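You operate a simulated robot arm through the tools that you are given. There is no shell and no other tool. Be economical: measure what you need, move in short steps, check, and stop when the job is done.

You run a simulated two-armed robot. Do the job below in one go: nothing can be reset, and whatever is moved stays where it is left.

Task
Slide the ray lamp's shutter shut, switch it off and line up mirrors Q and T.
Fine: shutter before switch; Q and T end turned the same way as the other four mirrors, which stay as they are.

Only the result counts: the job must be done as asked and must still hold three seconds after the hand-in. Knocking over, shifting, dropping, spilling or breaking anything else fails it.

Robot
Two 6-joint arms with two-finger parallel grippers on one trunk, on a base that drives. Base frame: it is fixed to the floor where the robot stands at the start and does not move with it; the origin is under the middle of the robot, x ahead of it, y to its left, z up; the surface under the hand at the start is at about z = 0.822. Readings come in m, degrees, newtons and seconds.
The left shoulder is at the start at [-0.077, 0.177, 0.832], the right one opposite. With the tool pointing down near the work surface each hand reaches from about 0.1 to 0.72 m from the robot's upright axis, wherever it stands, measured 20 degrees to its own side. Places, roughly: mirror board [0.6, -0.2, 0.8]; p mirror [0.5, -0.1, 0.9]; q mirror [0.5, -0.2, 0.9]; r mirror [0.6, -0.1, 0.9]; ray lamp switch [0.4, 0.2, 0.9]; s mirror [0.6, -0.3, 0.9]; shutter slider [0.5, 0.1, 0.9]; t mirror [0.7, -0.2, 0.9]; u mirror [0.7, -0.3, 0.9]. Payload 1.57 kg a hand.
Tool frame (each hand has its own): the origin (TCP) lies between the finger pads and is the grasp point; the fingertips stand 0.03 m ahead of it; z points along the fingers, y is the line along which they close. The gripper opens to 0.08 m. The fingers are 0.017 m wide and 0.012 m thick; the gripper's body (0.04 by 0.082 m) begins 0.08 m behind the TCP.
Orientation is that of the tool frame in the base frame, as a unit quaternion [w, x, y, z]. With the fingers straight down and closing along the base's y, the tool's x points along the base's -x, its y along +y and its z along -z.

Tools
- The arms move only by the tool nudge_tool. It takes "left_rows", "right_rows" or both (then of equal length, played together; a hand with none holds still); each is a list of rows, each an object of numbers (a shift or turn left out is 0, a gripper value left out holds the last): "dx", "dy", "dz": the shift along the tool's x, y, z in m; "rx", "ry", "rz": the turn, a rotation vector about the tool's x, y, z in rad. In form: [{"dx": .., "dy": .., "dz": .., "rx": .., "ry": .., "rz": ..}, ...]. A call has 1 to 10 rows; each row is the pose to reach, as a shift and turn from the pose commanded when the call began, along the tool's axes at that moment. "left_jaw" and "right_jaw" are, for a hand that has rows, the opening, from 0 (shut) to 1 (fully open), set as the call begins (left out, the last holds). A row lasts 0.2 s, in which the tool goes at most 0.05 m and 8.6 degrees; a call with a longer step from one row to the next is refused whole, and so is a gripper value outside its range. A pose out of reach is approached as far as the arm can. The call stops where the force on the tool passes 40 N (or 10 N more than at its start, if that is more) or the arm is blocked; 0.2 s more then pass. The fingers move at their own pace (about 0.072 m/s each) and stop on an object; they squeeze with about 40 N. The grip force told is the motor's: it shows also when the fingers shut on nothing. Time passes only in rows, and 0.2 s behind the last, so rows that repeat a pose let the fingers close. The reply holds the time, the measured pose of the TCP, the force on the tool along the base axes, the opening and the grip force, in the units named above and with some noise, with the torque about the TCP (base axes, N m) and any sound that the robot's microphone picked up, and new pictures: "show" is both (left out), scene, wrist or none (wrist: the cameras of the hands that moved).
- Cameras (640 x 400 px; columns grow to the right, rows downward): "scene" is now at [0.0393, -0.0175, 1.5409]; the picture's right is [-0.19, -0.98, 0.00], its down [-0.76, 0.15, -0.63] and it looks along [0.62, -0.12, -0.78] (base axes); focal length 282 px, centre (320, 200). "left" rides on the left gripper at [0.072, 0.007, -0.122] in its tool frame; the picture's right is [-0.09, 1.00, 0.00], its down [-0.84, -0.08, -0.54] and it looks along [-0.54, -0.05, 0.84] (tool axes); focal length 238 px, centre (320, 200). "right" rides on the right gripper at [0.072, -0.007, -0.122] in its tool frame; the picture's right is [0.09, 1.00, 0.00], its down [-0.84, 0.08, -0.54] and it looks along [-0.54, 0.05, 0.84] (tool axes); focal length 238 px, centre (320, 200). There is no depth. A picture from a camera that has moved, and an enlarged one, comes with that camera's place and axes in the base frame and with its lens. The place of the scene camera against the robot may be out by one fixed shift of up to 0.018 m in any direction.
- lift_body(by): slides the trunk up (or, below 0, down) by that many m; the arms and the scene camera ride with it, the base frame stays. It gives what a move gives, with no picture.
- drive_base(legs): drives the robot by 1 to 6 legs, each [ahead, left, turn to the left] in m, m and degrees, along the robot's own axes; the way and the turn of a leg run together, so that a leg with both is an arc; at most 1.5 m and 180 degrees a leg. The arms and the cameras ride along, it lands a little off, and it stops where it bumps. It gives what a move gives, and a new picture of the scene camera.
- turn_head(pan, tilt): turns the head with the scene camera to pan (to the left, within 143 degrees either way) and tilt (down, from -29 to 69), counted from straight ahead of the robot. It gives what a move gives, and a new picture of the scene camera.
- inspect(camera, box): a new picture of the part [left, top, right, bottom] of that camera's present view, enlarged. No time passes.
- finish_job(): hands the job in; it is judged then, once.

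Work in short steps. Places have to be worked out from the pictures, the camera data and where the tool is seen: move nearer, look again, correct. Check each grasp and each placing, and mend what went wrong. You have 120 turns and 260 pictures in all, those below and enlarged ones among them. Open the grippers and draw the arms clear of the work before you hand the job in, unless the task says otherwise; then end with one line.

The tools are called after "Request:" by a JSON object that holds its "method" and its "body". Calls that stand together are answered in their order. nudge_tool: Moves the arms, as the interface text tells. Its arguments: {"type":"object","properties":{"left_rows":{"type":"array"},"left_jaw":{"type":"number"},"right_rows":{"type":"array"},"right_jaw":{"type":"number"},"show":{"type":"string","enum":["both","scene","wrist","none"]}},"required":[]} The other tools are called the same way: lift_body (by) slides the trunk up or down; drive_base (legs) drives the base; turn_head (pan, tilt) turns the head that bears the scene camera; inspect (camera, box) takes an enlarged picture of a part of a camera's view; finish_job () hands the job in.

At the start:

```text
time_s: 0.0
left_tool_pos: [0.3699, 0.1876, 1.1624]
left_ee_rot: [-0.001, 0.0, 1.0, 0.0]
left_ft_force: [-0.1, 0.2, -0.5]
left_moment: [0.0, 0.02, -0.01]
left_opening: 0.0799
left_finger_force: 0.1
right_tool_pos: [0.3797, -0.1645, 1.1577]
right_ee_rot: [0.0, 0.0, 1.0, -0.001]
right_ft_force: [0.7, 0.0, 0.4]
right_moment: [-0.03, 0.0, -0.01]
right_opening: 0.0799
right_finger_force: 0.0
trunk travel left (down, up): [-0.275, 0.053]
robot x, y, heading: [0.0007, 0.0017, -0.1]
head pan, tilt: [-11.0, 51.1]
```

scene: 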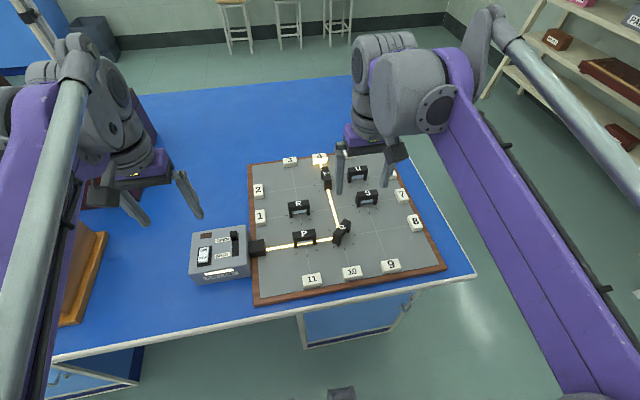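
right: 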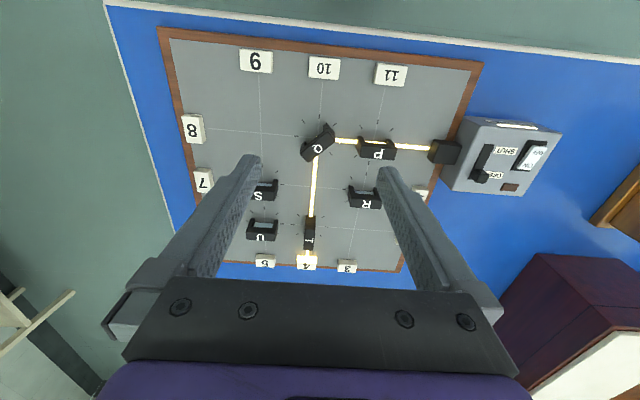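
left: 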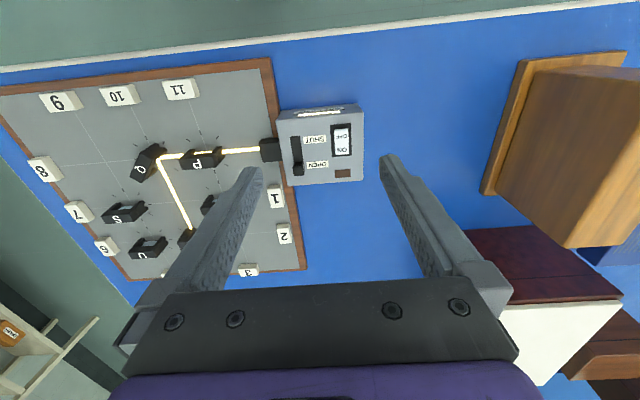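

I start by enlarging the views of the lamp box and the mirror board.

Request:
{"method": "inspect", "body": {"camera": "scene", "box": [180, 215, 280, 290]}}

Request:
{"method": "inspect", "body": {"camera": "scene", "box": [250, 140, 450, 300]}}

Request:
{"method": "inspect", "body": {"camera": "left", "box": [240, 90, 400, 200]}}

Request:
{"method": "inspect", "body": {"camera": "right", "box": [220, 100, 440, 270]}}

```text
5.33 times, centred on (230, 252) of scene
camera zoom: at [0.0393, -0.0175, 1.5409], right [-0.19, -0.98, 0.0], down [-0.76, 0.15, -0.63], along [0.62, -0.12, -0.78], focal length 1504 px, centre (800, -80)
```

zoom: 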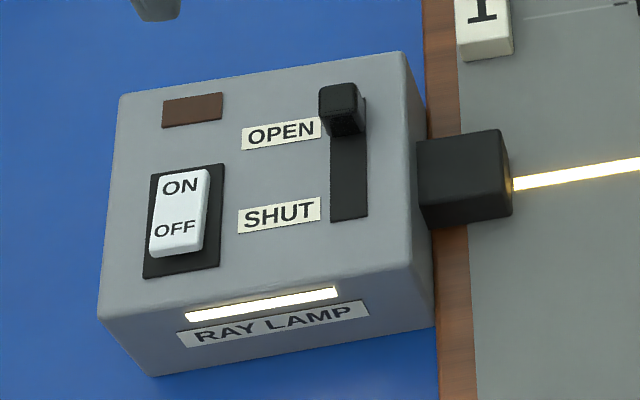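

```text
2.50 times, centred on (350, 220) of scene
camera zoom: at [0.0393, -0.0175, 1.5409], right [-0.19, -0.98, 0.0], down [-0.76, 0.15, -0.63], along [0.62, -0.12, -0.78], focal length 705 px, centre (245, 150)
```

zoom: 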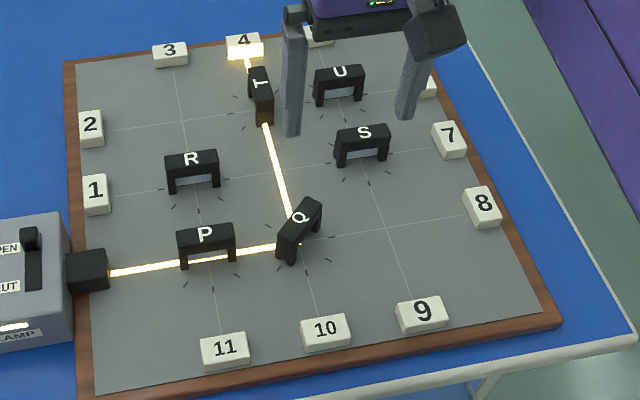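

```text
3.64 times, centred on (320, 145) of left
camera zoom: at [0.2972, 0.1934, 1.2836], right [0.09, 1.0, 0.0], down [0.84, -0.08, 0.54], along [0.54, -0.05, -0.84], focal length 867 px, centre (320, 400)
```

zoom: 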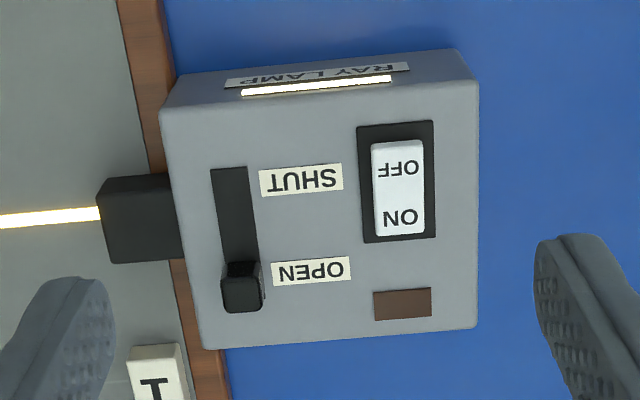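

```text
2.35 times, centred on (330, 185) of right
camera zoom: at [0.3067, -0.1711, 1.2798], right [-0.09, 1.0, 0.0], down [0.84, 0.08, 0.54], along [0.54, 0.05, -0.84], focal length 561 px, centre (296, 235)
```

zoom: 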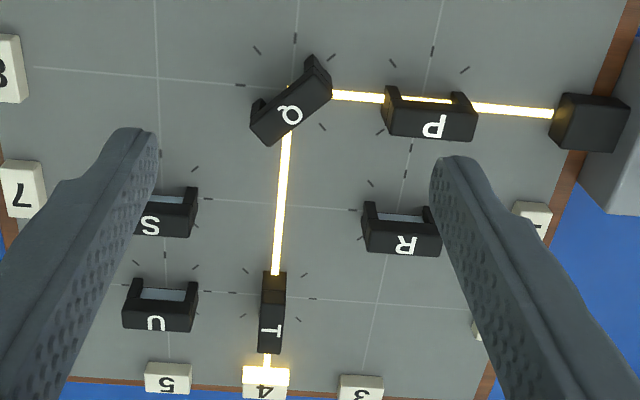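

The mirrors' plain side faces away from me, except Q (about 45° off) and T (about 90° off). The shutter slides toward the robot. I bring both hands closer, staying well above everything, to look again.

Request:
{"method": "nudge_tool", "body": {"left_rows": [{"dx": -0.02, "dy": -0.012, "dz": 0.035}, {"dx": -0.04, "dy": -0.024, "dz": 0.07}, {"dx": -0.06, "dy": -0.036, "dz": 0.1}, {"dx": -0.07, "dy": -0.045, "dz": 0.13}], "right_rows": [{"dx": -0.01, "dz": 0.03}, {"dx": -0.02, "dz": 0.06}, {"dx": -0.03, "dz": 0.09}, {"dx": -0.04, "dz": 0.12}], "left_jaw": 0}}

```text
time_s: 1.0
left_tool_pos: [0.4411, 0.1427, 1.0301]
left_ee_rot: [0.0, 0.0, 1.0, 0.0]
left_ft_force: [-0.2, 0.2, 0.5]
left_moment: [-0.01, 0.03, 0.02]
left_opening: 0.0001
left_finger_force: 21.5
right_tool_pos: [0.4199, -0.1653, 1.0375]
right_ee_rot: [0.0, 0.0, 1.0, 0.001]
right_ft_force: [0.3, 0.6, 0.5]
right_moment: [-0.05, 0.04, 0.01]
right_opening: 0.0797
right_finger_force: 0.0
trunk travel left (down, up): [-0.275, 0.053]
robot x, y, heading: [0.0008, 0.0011, 0.0]
head pan, tilt: [-11.0, 51.1]
camera scene: at [0.0405, -0.0177, 1.5409], right [-0.19, -0.98, 0.0], down [-0.76, 0.15, -0.63], along [0.62, -0.12, -0.78], focal length 282 px, centre (320, 200)
camera right: at [0.3471, -0.1718, 1.1595], right [-0.09, 1.0, 0.0], down [0.84, 0.08, 0.54], along [0.54, 0.05, -0.84], focal length 238 px, centre (320, 200)
camera left: at [0.3698, 0.1482, 1.1514], right [0.09, 1.0, 0.0], down [0.84, -0.08, 0.54], along [0.54, -0.05, -0.84], focal length 238 px, centre (320, 200)
```

scene: 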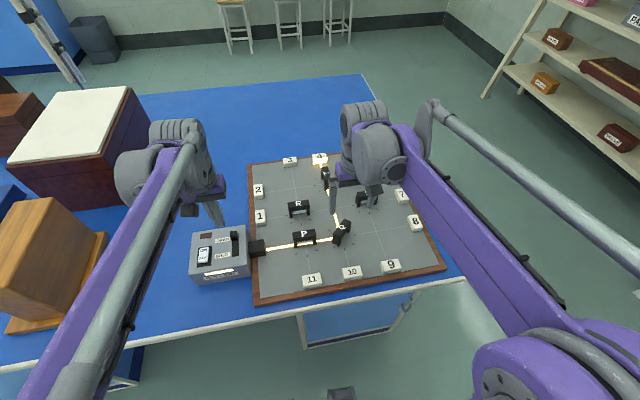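
right: 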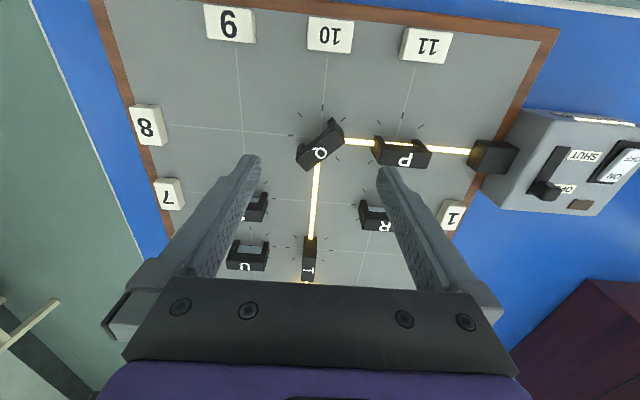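
left: 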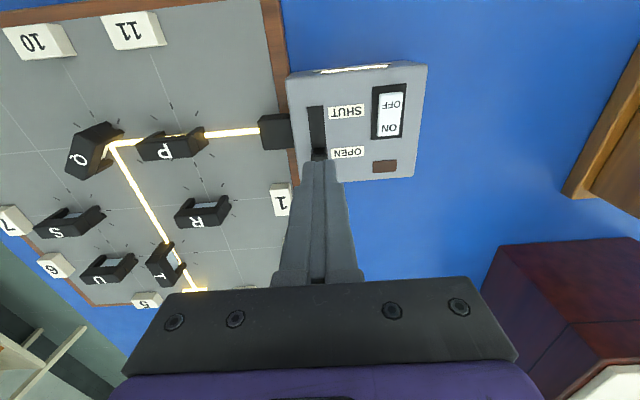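

From two left views the lamp's top is at about z 0.88, the switch at (0.438, 0.218) and the shutter knob near (0.476, 0.138). I place the left fingers beyond the knob, still above it, and check.

Request:
{"method": "nudge_tool", "body": {"left_rows": [{"dx": -0.035, "dy": -0.002, "dz": 0.0}, {"dx": -0.073, "dy": -0.004, "dz": 0.025}, {"dx": -0.073, "dy": -0.004, "dz": 0.06}], "show": "wrist"}}

Request:
{"method": "inspect", "body": {"camera": "right", "box": [440, 90, 640, 215]}}

Request:
{"method": "inspect", "body": {"camera": "left", "box": [240, 60, 440, 185]}}

Request:
{"method": "inspect", "body": {"camera": "right", "box": [220, 90, 440, 290]}}

```text
time_s: 1.8
left_tool_pos: [0.5108, 0.1375, 0.9715]
left_ee_rot: [0.001, 0.0, 1.0, -0.001]
left_ft_force: [0.4, 0.2, 0.3]
left_moment: [-0.04, -0.02, -0.02]
left_opening: 0.0001
left_finger_force: 21.3
right_tool_pos: [0.417, -0.1652, 1.0397]
right_ee_rot: [0.0, 0.0, 1.0, 0.0]
right_ft_force: [0.1, 0.6, -0.3]
right_moment: [0.02, -0.01, 0.03]
right_opening: 0.0802
right_finger_force: 0.0
trunk travel left (down, up): [-0.275, 0.053]
robot x, y, heading: [0.0001, 0.0009, -0.0]
head pan, tilt: [-11.0, 51.1]
camera left: at [0.4397, 0.1431, 1.0934], right [0.09, 1.0, 0.0], down [0.84, -0.08, 0.54], along [0.54, -0.05, -0.84], focal length 238 px, centre (320, 200)
```

left: 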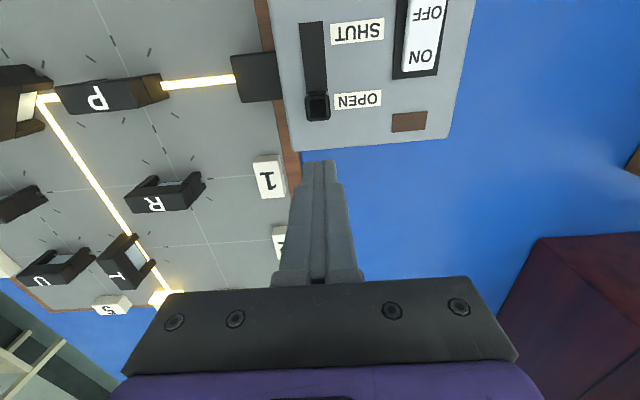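

```text
3.20 times, centred on (540, 152) of right
camera zoom: at [0.3456, -0.1715, 1.1601], right [-0.09, 1.0, 0.0], down [0.84, 0.08, 0.54], along [0.54, 0.05, -0.84], focal length 763 px, centre (-384, 352)
```

zoom: 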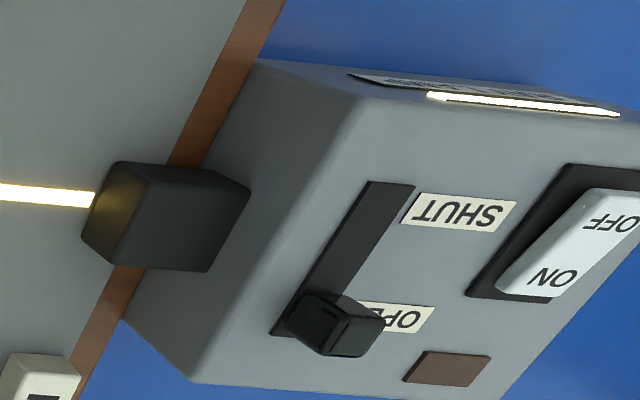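

```text
3.20 times, centred on (340, 122) of left
camera zoom: at [0.4397, 0.1431, 1.0934], right [0.09, 1.0, 0.0], down [0.84, -0.08, 0.54], along [0.54, -0.05, -0.84], focal length 763 px, centre (256, 448)
```

zoom: 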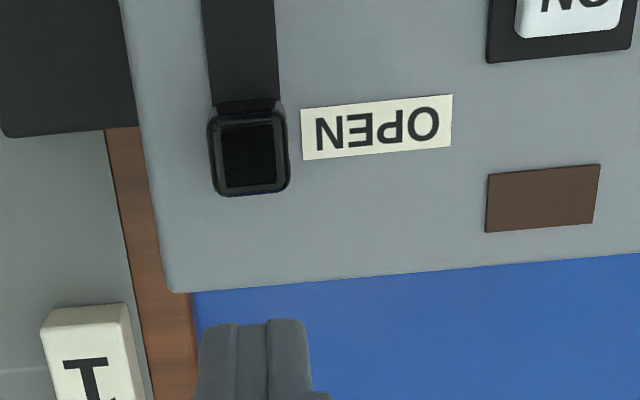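

```text
2.00 times, centred on (330, 190) of right
camera zoom: at [0.3456, -0.1715, 1.1601], right [-0.09, 1.0, 0.0], down [0.84, 0.08, 0.54], along [0.54, 0.05, -0.84], focal length 477 px, centre (300, 220)
```

zoom: 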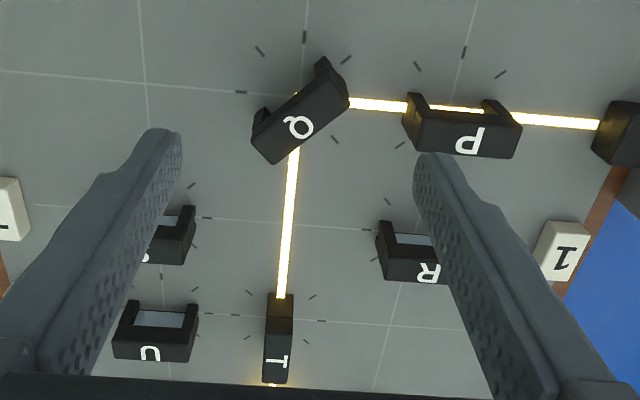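

The fingers are about 1 cm beyond the knob (far edge x≈0.491, y≈0.1385). I lower them to just above the lamp's top.

Request:
{"method": "nudge_tool", "body": {"left_rows": [{"dy": 0.001, "dz": 0.025}, {"dy": 0.001, "dz": 0.042}, {"dy": 0.001, "dz": 0.052}], "show": "wrist"}}

Request:
{"method": "inspect", "body": {"camera": "right", "box": [440, 90, 640, 215]}}

```text
time_s: 2.6
left_tool_pos: [0.5109, 0.1389, 0.9212]
left_ee_rot: [0.0, 0.0, 1.0, 0.0]
left_ft_force: [0.1, 0.7, 1.3]
left_moment: [0.03, -0.04, 0.0]
left_opening: 0.0
left_finger_force: 21.2
right_tool_pos: [0.4195, -0.1636, 1.0376]
right_ee_rot: [0.0, 0.0, 1.0, 0.0]
right_ft_force: [0.0, 0.4, -0.2]
right_moment: [0.01, 0.0, -0.01]
right_opening: 0.0799
right_finger_force: 0.1
trunk travel left (down, up): [-0.275, 0.053]
robot x, y, heading: [0.0006, 0.001, -0.1]
head pan, tilt: [-11.0, 51.1]
camera left: at [0.4396, 0.1456, 1.0413], right [0.09, 1.0, 0.0], down [0.84, -0.08, 0.54], along [0.54, -0.05, -0.84], focal length 238 px, centre (320, 200)
```

left: 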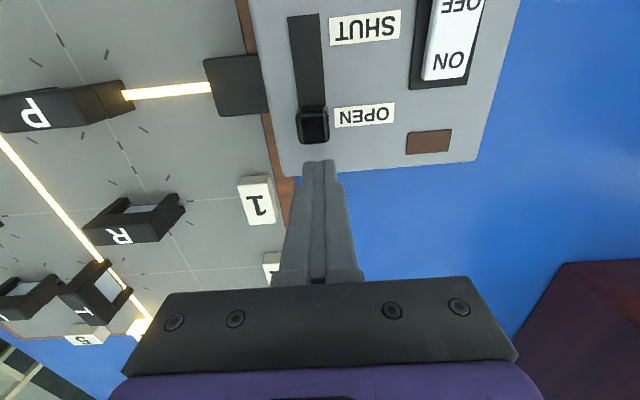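

```text
3.20 times, centred on (540, 152) of right
camera zoom: at [0.3463, -0.1715, 1.16], right [-0.09, 1.0, 0.0], down [0.84, 0.08, 0.54], along [0.54, 0.05, -0.84], focal length 763 px, centre (-384, 352)
```

zoom: 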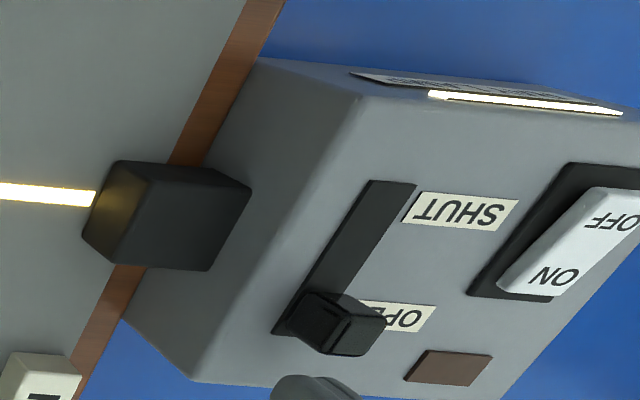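

The fingers are in line with the knob, whose top is about z 0.90. I go 4 mm lower and push toward the robot to the SHUT end.

Request:
{"method": "nudge_tool", "body": {"left_rows": [{"dz": 0.004}, {"dx": 0.015, "dz": 0.004}, {"dx": 0.025, "dz": 0.004}, {"dx": 0.035, "dz": 0.004}, {"dx": 0.045, "dz": 0.004}, {"dx": 0.052, "dz": 0.004}], "show": "wrist"}}

Request:
{"method": "inspect", "body": {"camera": "right", "box": [440, 90, 640, 215]}}

```text
time_s: 4.0
left_tool_pos: [0.4582, 0.1396, 0.9155]
left_ee_rot: [0.0, 0.0, 1.0, 0.0]
left_ft_force: [0.2, 0.4, 0.3]
left_moment: [-0.01, -0.01, 0.0]
left_opening: 0.0002
left_finger_force: 21.3
right_tool_pos: [0.419, -0.1645, 1.0389]
right_ee_rot: [0.0, 0.0, 1.0, 0.0]
right_ft_force: [-0.9, 0.0, -0.6]
right_moment: [0.04, 0.03, 0.0]
right_opening: 0.08
right_finger_force: 0.0
trunk travel left (down, up): [-0.275, 0.053]
robot x, y, heading: [-0.0013, -0.0009, -0.2]
head pan, tilt: [-11.0, 51.1]
camera left: at [0.3873, 0.1449, 1.0369], right [0.09, 1.0, 0.0], down [0.84, -0.08, 0.54], along [0.54, -0.05, -0.84], focal length 238 px, centre (320, 200)
```

left: 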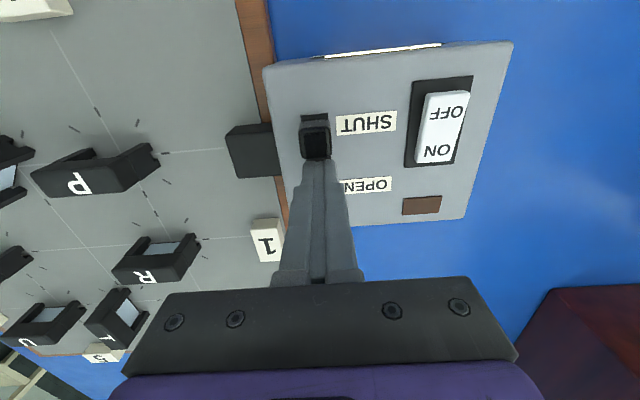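

```text
3.20 times, centred on (540, 152) of right
camera zoom: at [0.3459, -0.1716, 1.1601], right [-0.09, 1.0, 0.0], down [0.84, 0.08, 0.54], along [0.54, 0.05, -0.84], focal length 763 px, centre (-384, 352)
```

zoom: 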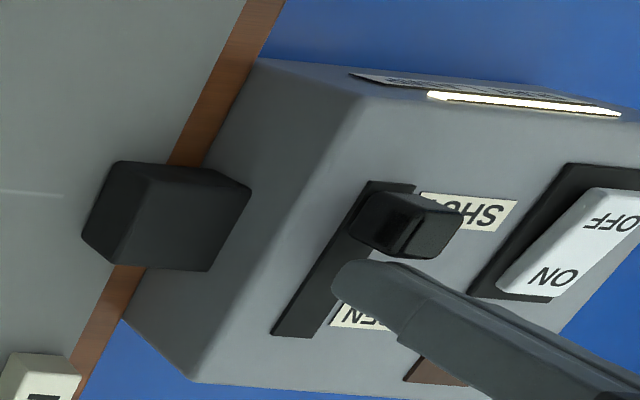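

The beam is out, but a small gap remains at the slot's end. I push a little more until it stops.

Request:
{"method": "nudge_tool", "body": {"left_rows": [{"dx": 0.004}, {"dx": 0.008}, {"dx": 0.012}, {"dx": 0.012}], "show": "wrist"}}

Request:
{"method": "inspect", "body": {"camera": "right", "box": [440, 90, 640, 215]}}

```text
time_s: 5.1
left_tool_pos: [0.4525, 0.1393, 0.9154]
left_ee_rot: [0.005, 0.0, 1.0, 0.0]
left_ft_force: [17.9, -0.1, -0.3]
left_moment: [-0.01, -0.28, 0.05]
left_opening: 0.0
left_finger_force: 21.5
right_tool_pos: [0.4207, -0.1664, 1.0382]
right_ee_rot: [-0.001, -0.001, 1.0, 0.0]
right_ft_force: [-0.2, 0.4, -0.3]
right_moment: [0.01, 0.0, -0.02]
right_opening: 0.0801
right_finger_force: 0.0
trunk travel left (down, up): [-0.275, 0.053]
robot x, y, heading: [-0.0009, -0.002, -0.1]
head pan, tilt: [-11.0, 51.1]
stopped in row 4 (left hand): the force on the tool passed its limit at 41 N (the readings are from after the stop); the commanded pose is now the measured one
camera left: at [0.3804, 0.1451, 1.0363], right [0.09, 1.0, 0.0], down [0.83, -0.08, 0.55], along [0.55, -0.05, -0.83], focal length 238 px, centre (320, 200)
```

left: 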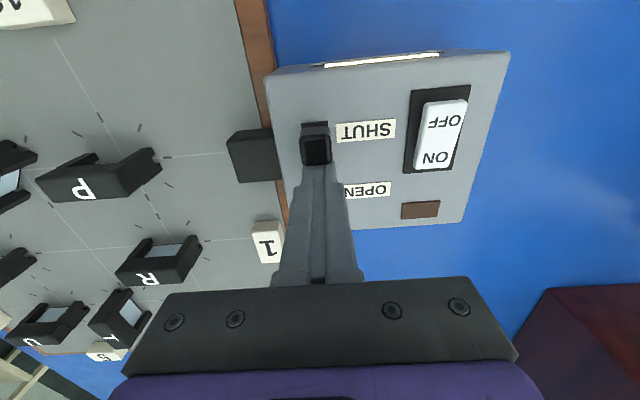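

```text
3.20 times, centred on (540, 152) of right
camera zoom: at [0.3472, -0.1718, 1.1595], right [-0.09, 1.0, 0.0], down [0.84, 0.08, 0.54], along [0.54, 0.05, -0.84], focal length 763 px, centre (-384, 352)
```

zoom: 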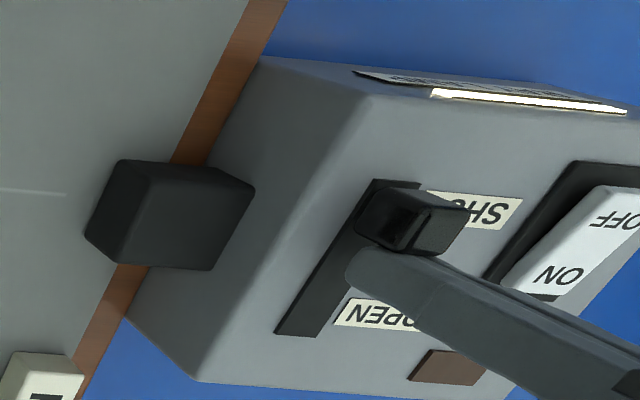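

The shutter is hard against its SHUT stop. I back off, rise and move over the OFF end of the switch (≈0.423, 0.218).

Request:
{"method": "nudge_tool", "body": {"left_rows": [{"dx": -0.008}, {"dx": -0.008, "dz": -0.04}, {"dx": 0.01, "dy": 0.04, "dz": -0.045}, {"dx": 0.0295, "dy": 0.0787, "dz": -0.045}, {"dx": 0.0295, "dy": 0.0787, "dz": -0.025}], "show": "wrist"}}

Request:
{"method": "inspect", "body": {"camera": "left", "box": [200, 50, 400, 175]}}

Request:
{"method": "inspect", "body": {"camera": "scene", "box": [180, 215, 280, 290]}}

```text
time_s: 6.3
left_tool_pos: [0.4221, 0.2158, 0.9403]
left_ee_rot: [0.003, 0.0, 1.0, 0.0]
left_ft_force: [-0.2, 0.1, 0.0]
left_moment: [0.03, -0.02, 0.0]
left_opening: 0.0
left_finger_force: 21.5
right_tool_pos: [0.4195, -0.1654, 1.0378]
right_ee_rot: [0.0, -0.001, 1.0, -0.001]
right_ft_force: [0.7, 0.1, 0.7]
right_moment: [0.02, -0.01, -0.03]
right_opening: 0.0798
right_finger_force: 0.0
trunk travel left (down, up): [-0.275, 0.053]
robot x, y, heading: [0.0017, 0.0001, 0.1]
head pan, tilt: [-11.0, 51.1]
camera left: at [0.3495, 0.2231, 1.0612], right [0.09, 1.0, 0.0], down [0.83, -0.08, 0.55], along [0.55, -0.05, -0.84], focal length 238 px, centre (320, 200)
```

left: 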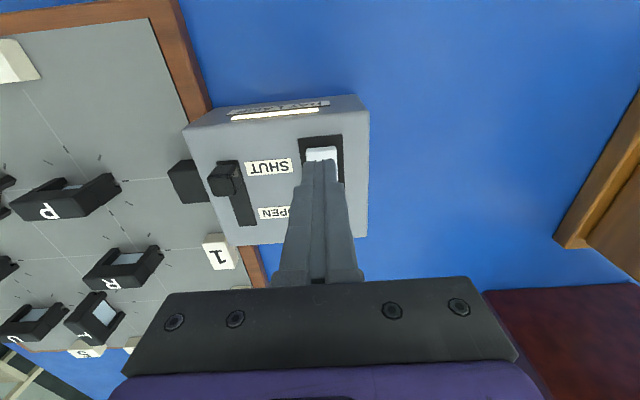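

```text
3.20 times, centred on (300, 112) of left
camera zoom: at [0.3495, 0.2231, 1.0612], right [0.09, 1.0, 0.0], down [0.83, -0.08, 0.55], along [0.55, -0.05, -0.84], focal length 763 px, centre (384, 480)
```

zoom: 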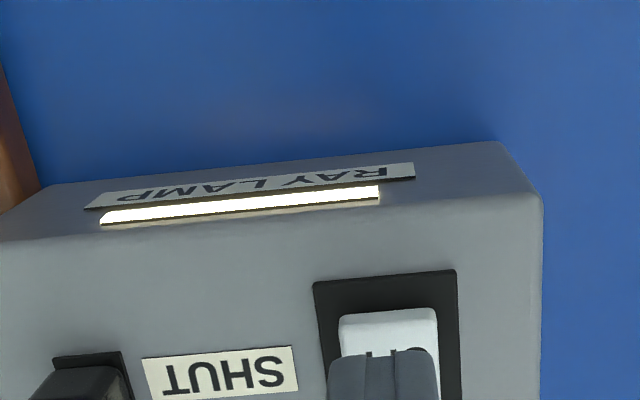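

```text
5.33 times, centred on (230, 252) of scene
camera zoom: at [0.0409, -0.0177, 1.5409], right [-0.19, -0.98, 0.0], down [-0.76, 0.15, -0.63], along [0.62, -0.12, -0.78], focal length 1504 px, centre (800, -80)
```

zoom: 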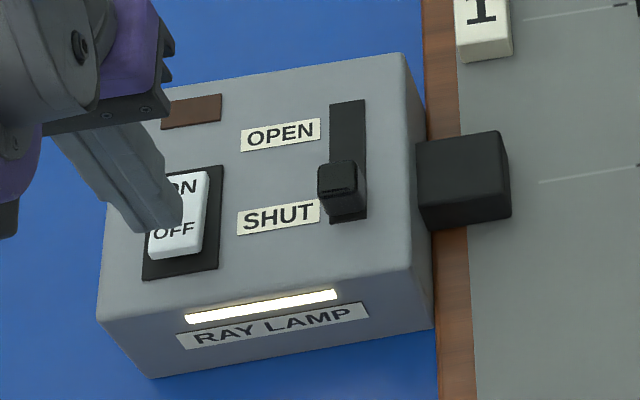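

The fingers hang above the OFF half. I press straight down in small steps.

Request:
{"method": "nudge_tool", "body": {"left_rows": [{"dx": 0.001, "dy": 0.002, "dz": 0.01}, {"dx": 0.001, "dy": 0.002, "dz": 0.016}, {"dx": 0.001, "dy": 0.002, "dz": 0.021}, {"dx": 0.001, "dy": 0.002, "dz": 0.026}], "show": "wrist"}}

Request:
{"method": "inspect", "body": {"camera": "scene", "box": [180, 215, 280, 290]}}

```text
time_s: 7.3
left_tool_pos: [0.4207, 0.2201, 0.9142]
left_ee_rot: [0.004, -0.001, 1.0, -0.001]
left_ft_force: [-0.5, 0.9, 6.7]
left_moment: [0.01, -0.07, 0.01]
left_opening: 0.0
left_finger_force: 21.4
right_tool_pos: [0.4188, -0.1645, 1.039]
right_ee_rot: [0.0, 0.0, 1.0, 0.0]
right_ft_force: [-0.1, -0.4, -0.5]
right_moment: [0.0, 0.02, 0.02]
right_opening: 0.0801
right_finger_force: 0.1
trunk travel left (down, up): [-0.275, 0.053]
robot x, y, heading: [-0.0002, -0.0026, -0.1]
head pan, tilt: [-11.0, 51.1]
camera left: at [0.3479, 0.2258, 1.0361], right [0.09, 1.0, 0.0], down [0.83, -0.08, 0.55], along [0.55, -0.05, -0.84], focal length 238 px, centre (320, 200)
```

left: 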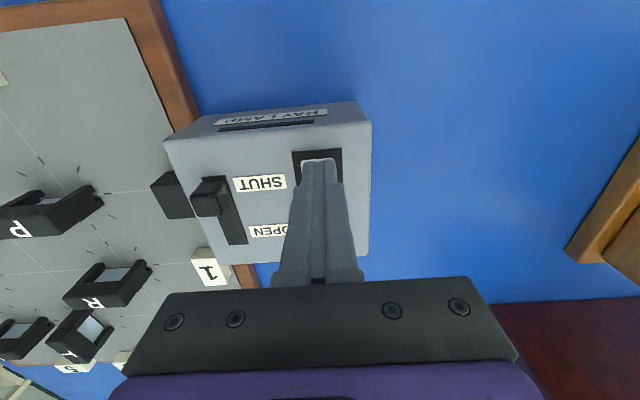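

```text
5.33 times, centred on (230, 252) of scene
camera zoom: at [0.0393, -0.0176, 1.541], right [-0.19, -0.98, 0.0], down [-0.76, 0.15, -0.63], along [0.62, -0.12, -0.78], focal length 1504 px, centre (800, -80)
```

zoom: 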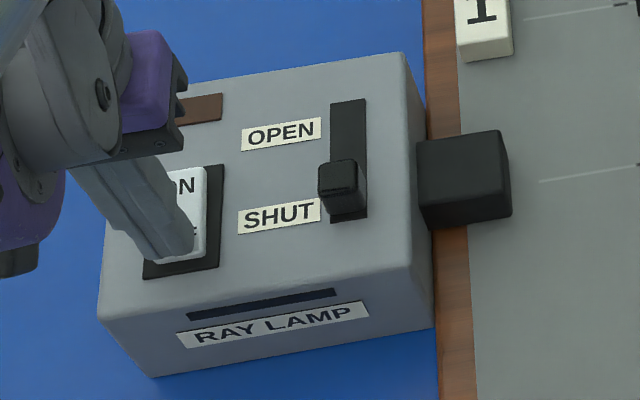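

The lamp's indicator went dark. I press a few mm more to be sure it latches, then lift and draw the left arm back and up.

Request:
{"method": "nudge_tool", "body": {"left_rows": [{"dz": 0.003}, {"dz": 0.005}], "show": "none"}}

Request:
{"method": "nudge_tool", "body": {"left_rows": [{"dz": -0.04}, {"dz": -0.08}, {"dx": 0.03, "dy": 0.03, "dz": -0.115}, {"dx": 0.06, "dy": 0.06, "dz": -0.14}], "show": "scene"}}

Request:
{"method": "inspect", "body": {"camera": "scene", "box": [180, 215, 280, 290]}}

Request:
{"method": "inspect", "body": {"camera": "scene", "box": [270, 150, 430, 260]}}

```text
time_s: 7.7
left_tool_pos: [0.4206, 0.2206, 0.9162]
left_ee_rot: [0.005, 0.0, 1.0, 0.001]
left_ft_force: [-2.3, -0.3, 28.0]
left_moment: [-0.04, -0.2, 0.02]
left_opening: 0.0
left_finger_force: 21.1
right_tool_pos: [0.4168, -0.1654, 1.0402]
right_ee_rot: [0.001, 0.0, 1.0, 0.0]
right_ft_force: [-0.4, 0.7, 0.4]
right_moment: [0.0, 0.02, 0.0]
right_opening: 0.0798
right_finger_force: 0.1
trunk travel left (down, up): [-0.275, 0.053]
robot x, y, heading: [0.0008, 0.0009, -0.1]
head pan, tilt: [-11.0, 51.1]
stopped in row 2 (left hand): the force on the tool passed its limit at 45 N (the readings are from after the stop); the commanded pose is now the measured one
```

```text
refused: row 3 steps farther than a row can; nothing moved
```

```text
5.33 times, centred on (230, 252) of scene
camera zoom: at [0.0377, -0.0185, 1.5411], right [-0.19, -0.98, 0.0], down [-0.76, 0.15, -0.63], along [0.62, -0.12, -0.78], focal length 1504 px, centre (800, -80)
```

zoom: 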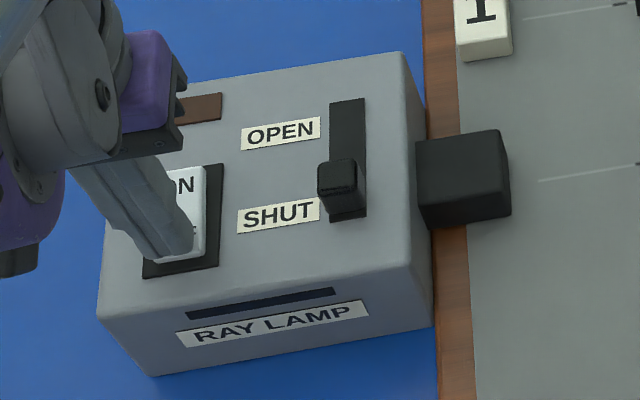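

```text
3.64 times, centred on (350, 205) of scene
camera zoom: at [0.0377, -0.0185, 1.5411], right [-0.19, -0.98, 0.0], down [-0.76, 0.15, -0.63], along [0.62, -0.12, -0.78], focal length 1026 px, centre (211, 182)
```

zoom: 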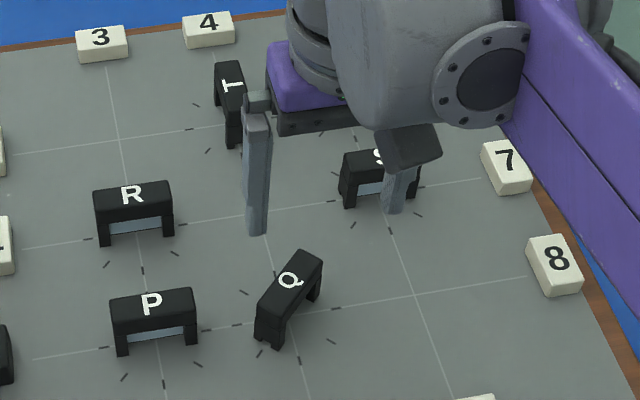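

The switch is bottomed out at OFF. I lift the left hand away with smaller steps and look at the mirrors.

Request:
{"method": "nudge_tool", "body": {"left_rows": [{"dz": -0.04}, {"dz": -0.08}, {"dx": 0.02, "dy": 0.02, "dz": -0.115}, {"dx": 0.04, "dy": 0.04, "dz": -0.145}, {"dx": 0.06, "dy": 0.06, "dz": -0.175}], "right_rows": [{"dx": 0.02, "dz": -0.02}, {"dx": 0.04, "dz": -0.03}, {"dx": 0.06, "dz": -0.03}, {"dx": 0.08, "dz": -0.03}, {"dx": 0.08, "dz": -0.03}], "show": "both"}}

Request:
{"method": "inspect", "body": {"camera": "scene", "box": [180, 215, 280, 290]}}

Request:
{"method": "inspect", "body": {"camera": "scene", "box": [270, 150, 430, 260]}}

Request:
{"method": "inspect", "body": {"camera": "right", "box": [220, 120, 440, 300]}}

```text
time_s: 8.9
left_tool_pos: [0.3605, 0.2835, 1.0907]
left_ee_rot: [0.005, 0.0, 1.0, 0.0]
left_ft_force: [-0.4, 0.0, -0.5]
left_moment: [0.02, -0.03, -0.04]
left_opening: 0.0
left_finger_force: 21.5
right_tool_pos: [0.3389, -0.1671, 1.0685]
right_ee_rot: [0.0, 0.0, 1.0, 0.0]
right_ft_force: [-0.8, -0.3, -0.2]
right_moment: [0.01, -0.03, -0.01]
right_opening: 0.08
right_finger_force: 0.0
trunk travel left (down, up): [-0.275, 0.053]
robot x, y, heading: [0.0009, 0.0006, -0.1]
head pan, tilt: [-11.0, 51.1]
camera scene: at [0.0397, -0.0173, 1.5409], right [-0.19, -0.98, 0.0], down [-0.76, 0.15, -0.63], along [0.62, -0.12, -0.78], focal length 282 px, centre (320, 200)
camera right: at [0.2673, -0.1729, 1.1902], right [-0.09, 1.0, 0.0], down [0.84, 0.08, 0.54], along [0.54, 0.05, -0.84], focal length 238 px, centre (320, 200)
camera left: at [0.2877, 0.288, 1.2101], right [0.09, 1.0, 0.0], down [0.83, -0.08, 0.55], along [0.55, -0.05, -0.84], focal length 238 px, centre (320, 200)
```

scene: 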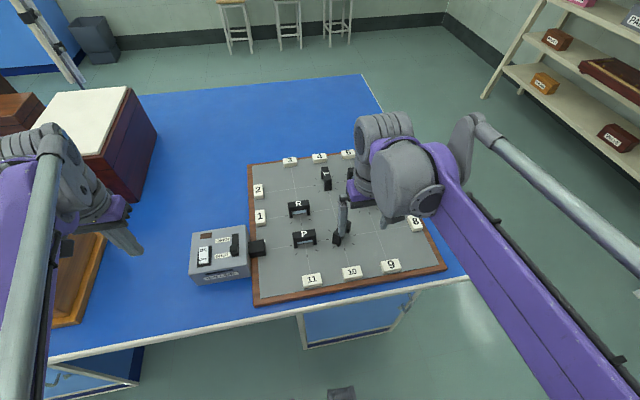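
right: 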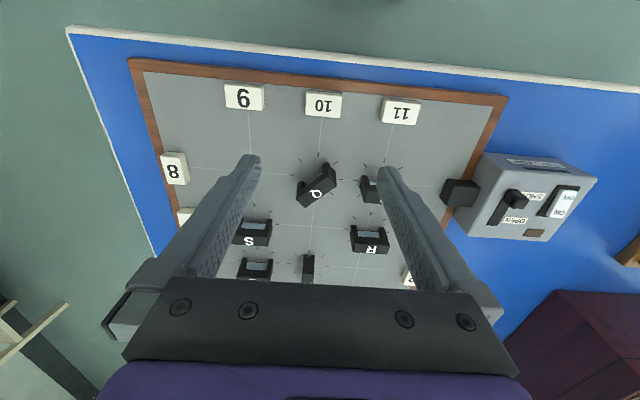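
left: 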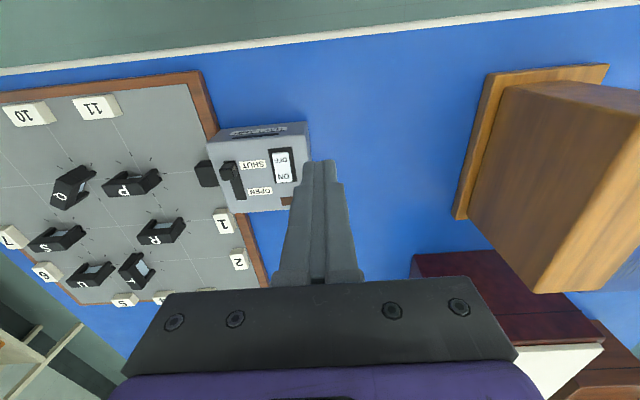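

```text
5.33 times, centred on (230, 252) of scene
camera zoom: at [0.0397, -0.0173, 1.5409], right [-0.19, -0.98, 0.0], down [-0.76, 0.15, -0.63], along [0.62, -0.12, -0.78], focal length 1504 px, centre (800, -80)
```

zoom: 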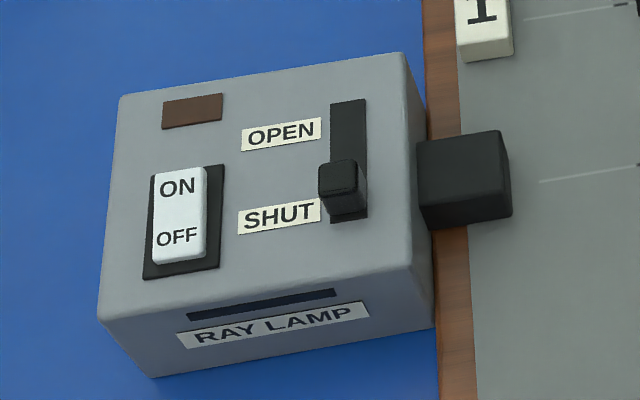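

```text
3.64 times, centred on (350, 205) of scene
camera zoom: at [0.0397, -0.0173, 1.5409], right [-0.19, -0.98, 0.0], down [-0.76, 0.15, -0.63], along [0.62, -0.12, -0.78], focal length 1026 px, centre (211, 182)
```

zoom: 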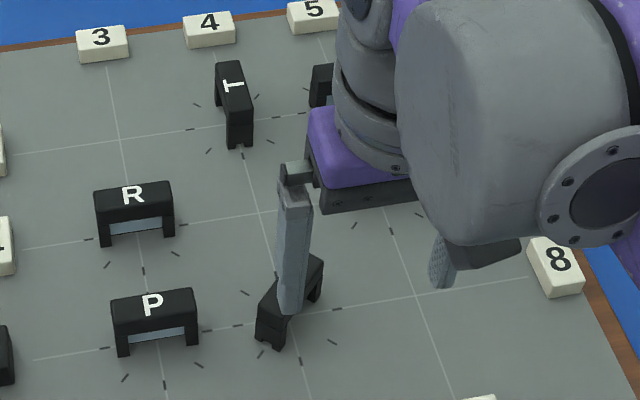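

```text
2.22 times, centred on (330, 210) of right
camera zoom: at [0.2673, -0.1729, 1.1902], right [-0.09, 1.0, 0.0], down [0.84, 0.08, 0.54], along [0.54, 0.05, -0.84], focal length 530 px, centre (298, 178)
```

zoom: 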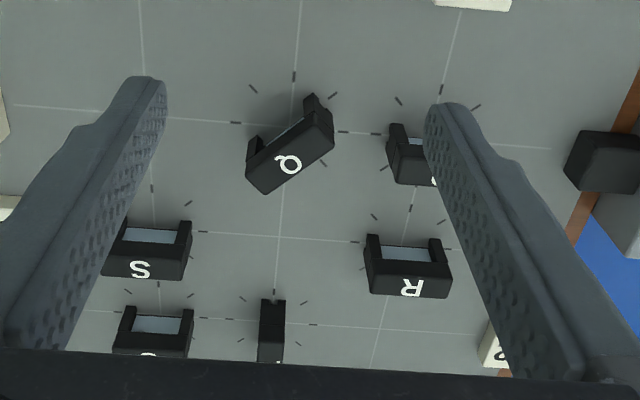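

Lamp is shut and off. To know each mirror's sense of turn I enlarge the letters Q and T.

Request:
{"method": "inspect", "body": {"camera": "right", "box": [290, 155, 350, 215]}}

Request:
{"method": "inspect", "body": {"camera": "scene", "box": [315, 160, 345, 195]}}

Request:
{"method": "inspect", "body": {"camera": "left", "box": [20, 150, 200, 310]}}

```text
6.67 times, centred on (320, 185) of right
camera zoom: at [0.2673, -0.1729, 1.1902], right [-0.09, 1.0, 0.0], down [0.84, 0.08, 0.54], along [0.54, 0.05, -0.84], focal length 1589 px, centre (320, 300)
```

zoom: 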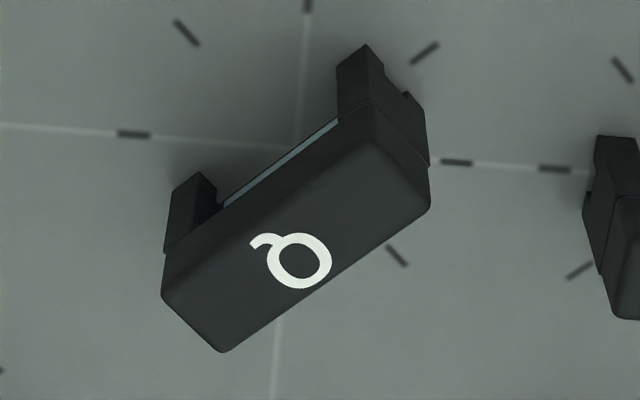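

```text
11.43 times, centred on (330, 178) of scene
camera zoom: at [0.0397, -0.0173, 1.5409], right [-0.19, -0.98, 0.0], down [-0.76, 0.15, -0.63], along [0.62, -0.12, -0.78], focal length 3224 px, centre (206, 457)
```

zoom: 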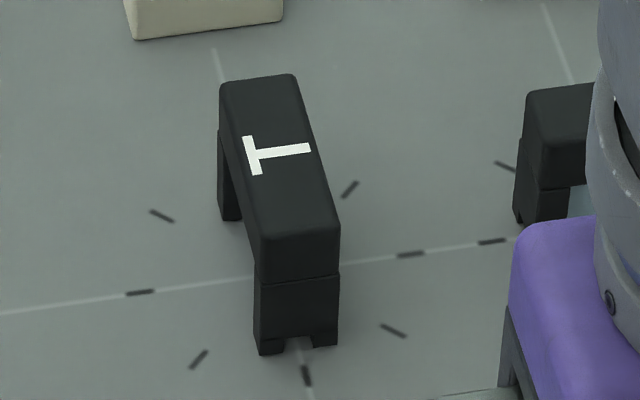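

```text
2.50 times, centred on (110, 230) of left
camera zoom: at [0.2877, 0.288, 1.2101], right [0.09, 1.0, 0.0], down [0.83, -0.08, 0.55], along [0.55, -0.05, -0.84], focal length 596 px, centre (845, 125)
```

zoom: 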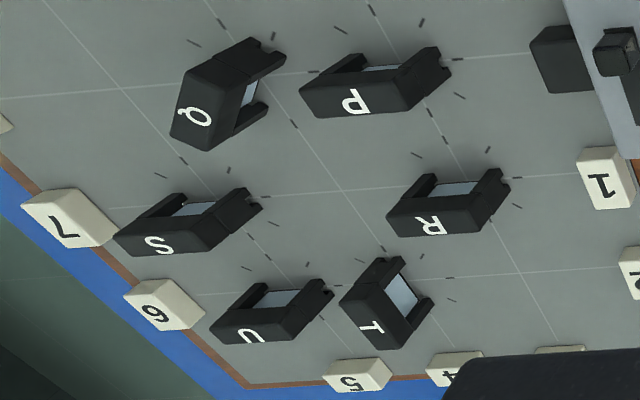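

From two views Q's top centre is (0.450, −0.162, 0.885), bar turned exactly 45° counter-clockwise (T is turned 90° counter-clockwise, its letter top pointing to +y). Both must turn clockwise. I bring the right hand above Q with a 45° clockwise turn.

Request:
{"method": "nudge_tool", "body": {"right_rows": [{"dx": -0.02, "dy": 0.001, "dz": 0.0, "rz": 0.13}, {"dx": -0.045, "dy": 0.002, "dz": 0.015, "rz": 0.26}, {"dx": -0.07, "dy": 0.003, "dz": 0.035, "rz": 0.39}, {"dx": -0.09, "dy": 0.004, "dz": 0.06, "rz": 0.52}, {"dx": -0.111, "dy": 0.005, "dz": 0.085, "rz": 0.65}, {"dx": -0.111, "dy": 0.005, "dz": 0.105, "rz": 0.785}], "right_jaw": 0.7, "show": "both"}}

Request:
{"method": "inspect", "body": {"camera": "right", "box": [220, 60, 420, 200]}}

Request:
{"method": "inspect", "body": {"camera": "scene", "box": [290, 180, 390, 260]}}

```text
time_s: 10.3
left_tool_pos: [0.3619, 0.2824, 1.0897]
left_ee_rot: [0.005, 0.0, 1.0, 0.002]
left_ft_force: [-0.4, 0.1, 1.4]
left_moment: [0.05, 0.03, -0.02]
left_opening: 0.0
left_finger_force: 20.7
right_tool_pos: [0.4505, -0.1613, 0.9646]
right_ee_rot: [0.0, 0.384, 0.924, 0.001]
right_ft_force: [0.1, 0.6, -1.1]
right_moment: [-0.02, -0.01, -0.02]
right_opening: 0.056
right_finger_force: 0.1
trunk travel left (down, up): [-0.275, 0.053]
robot x, y, heading: [-0.0021, -0.0018, 0.2]
head pan, tilt: [-11.0, 51.1]
camera scene: at [0.0395, -0.0175, 1.5409], right [-0.19, -0.98, 0.0], down [-0.76, 0.15, -0.63], along [0.62, -0.12, -0.78], focal length 282 px, centre (320, 200)
camera right: at [0.3942, -0.1144, 1.0862], right [0.64, 0.77, 0.0], down [0.64, -0.54, 0.54], along [0.42, -0.35, -0.84], focal length 238 px, centre (320, 200)
```

scene: 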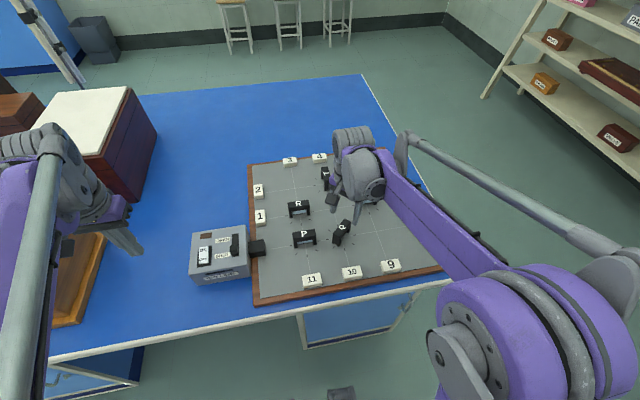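
right: 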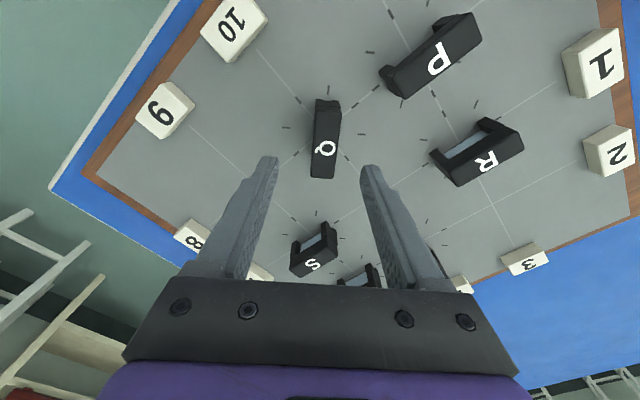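

```text
2.86 times, centred on (320, 130) of right
camera zoom: at [0.3942, -0.1144, 1.0862], right [0.64, 0.77, 0.0], down [0.64, -0.54, 0.54], along [0.42, -0.35, -0.84], focal length 681 px, centre (320, 400)
```

zoom: 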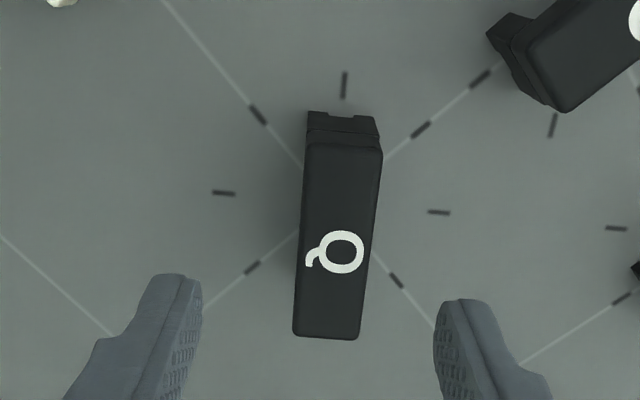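

```text
5.00 times, centred on (340, 220) of scene
camera zoom: at [0.0395, -0.0175, 1.5409], right [-0.19, -0.98, 0.0], down [-0.76, 0.15, -0.63], along [0.62, -0.12, -0.78], focal length 1410 px, centre (220, 100)
```

zoom: 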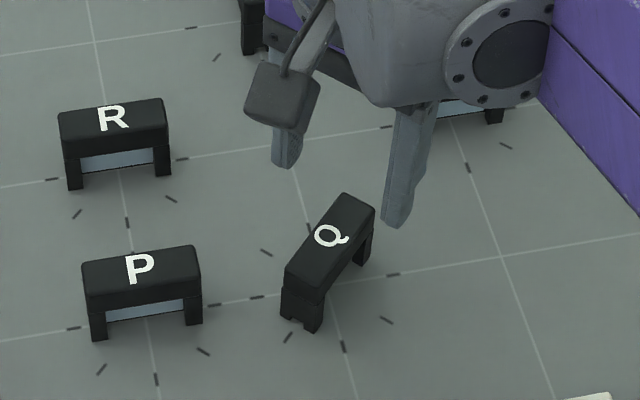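

The fingers straddle Q squarely with the bar. I go down to just above the bar and check the centring.

Request:
{"method": "nudge_tool", "body": {"right_rows": [{"dy": 0.001, "dz": 0.02}, {"dy": 0.001, "dz": 0.038}], "show": "wrist"}}

Request:
{"method": "inspect", "body": {"camera": "right", "box": [220, 60, 420, 200]}}

Request:
{"method": "inspect", "body": {"camera": "scene", "box": [290, 180, 390, 260]}}

```text
time_s: 10.9
left_tool_pos: [0.362, 0.2821, 1.09]
left_ee_rot: [0.005, 0.0, 1.0, 0.0]
left_ft_force: [-0.8, 0.2, 0.5]
left_moment: [-0.02, -0.02, 0.0]
left_opening: 0.0
left_finger_force: 21.3
right_tool_pos: [0.4507, -0.1587, 0.9261]
right_ee_rot: [0.0, 0.383, 0.924, 0.0]
right_ft_force: [-1.4, 0.4, 0.1]
right_moment: [0.03, -0.02, 0.01]
right_opening: 0.056
right_finger_force: 0.0
trunk travel left (down, up): [-0.275, 0.053]
robot x, y, heading: [0.0021, -0.0025, 0.2]
head pan, tilt: [-11.0, 51.1]
camera right: at [0.3944, -0.1126, 1.048], right [0.64, 0.77, 0.0], down [0.65, -0.54, 0.54], along [0.42, -0.35, -0.84], focal length 238 px, centre (320, 200)
```

right: 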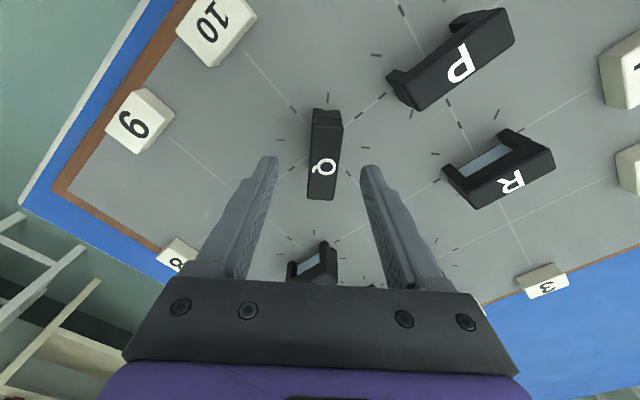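

```text
2.86 times, centred on (320, 130) of right
camera zoom: at [0.3944, -0.1126, 1.048], right [0.64, 0.77, 0.0], down [0.65, -0.54, 0.54], along [0.42, -0.35, -0.84], focal length 681 px, centre (320, 400)
```

zoom: 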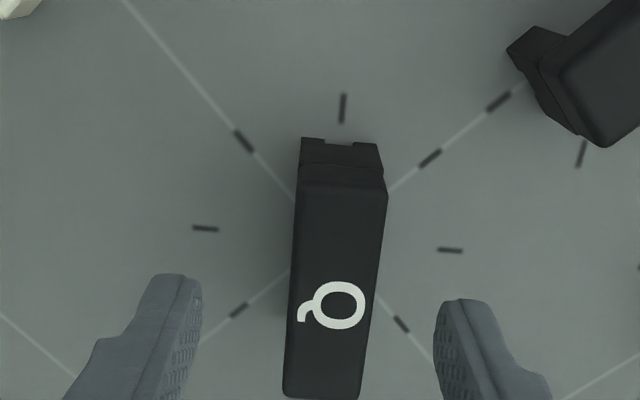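

```text
5.00 times, centred on (340, 220) of scene
camera zoom: at [0.04, -0.0175, 1.5409], right [-0.19, -0.98, 0.0], down [-0.76, 0.15, -0.63], along [0.62, -0.12, -0.78], focal length 1410 px, centre (220, 100)
```

zoom: 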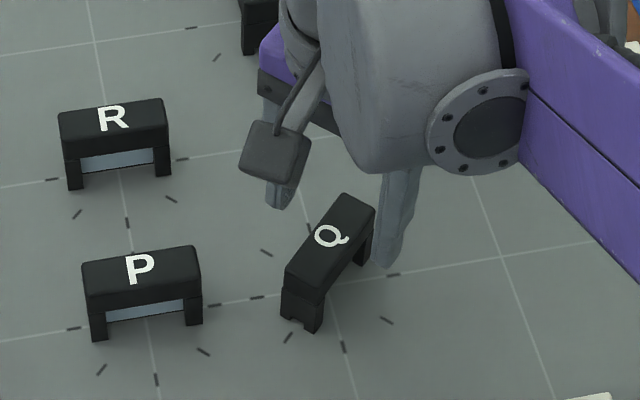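

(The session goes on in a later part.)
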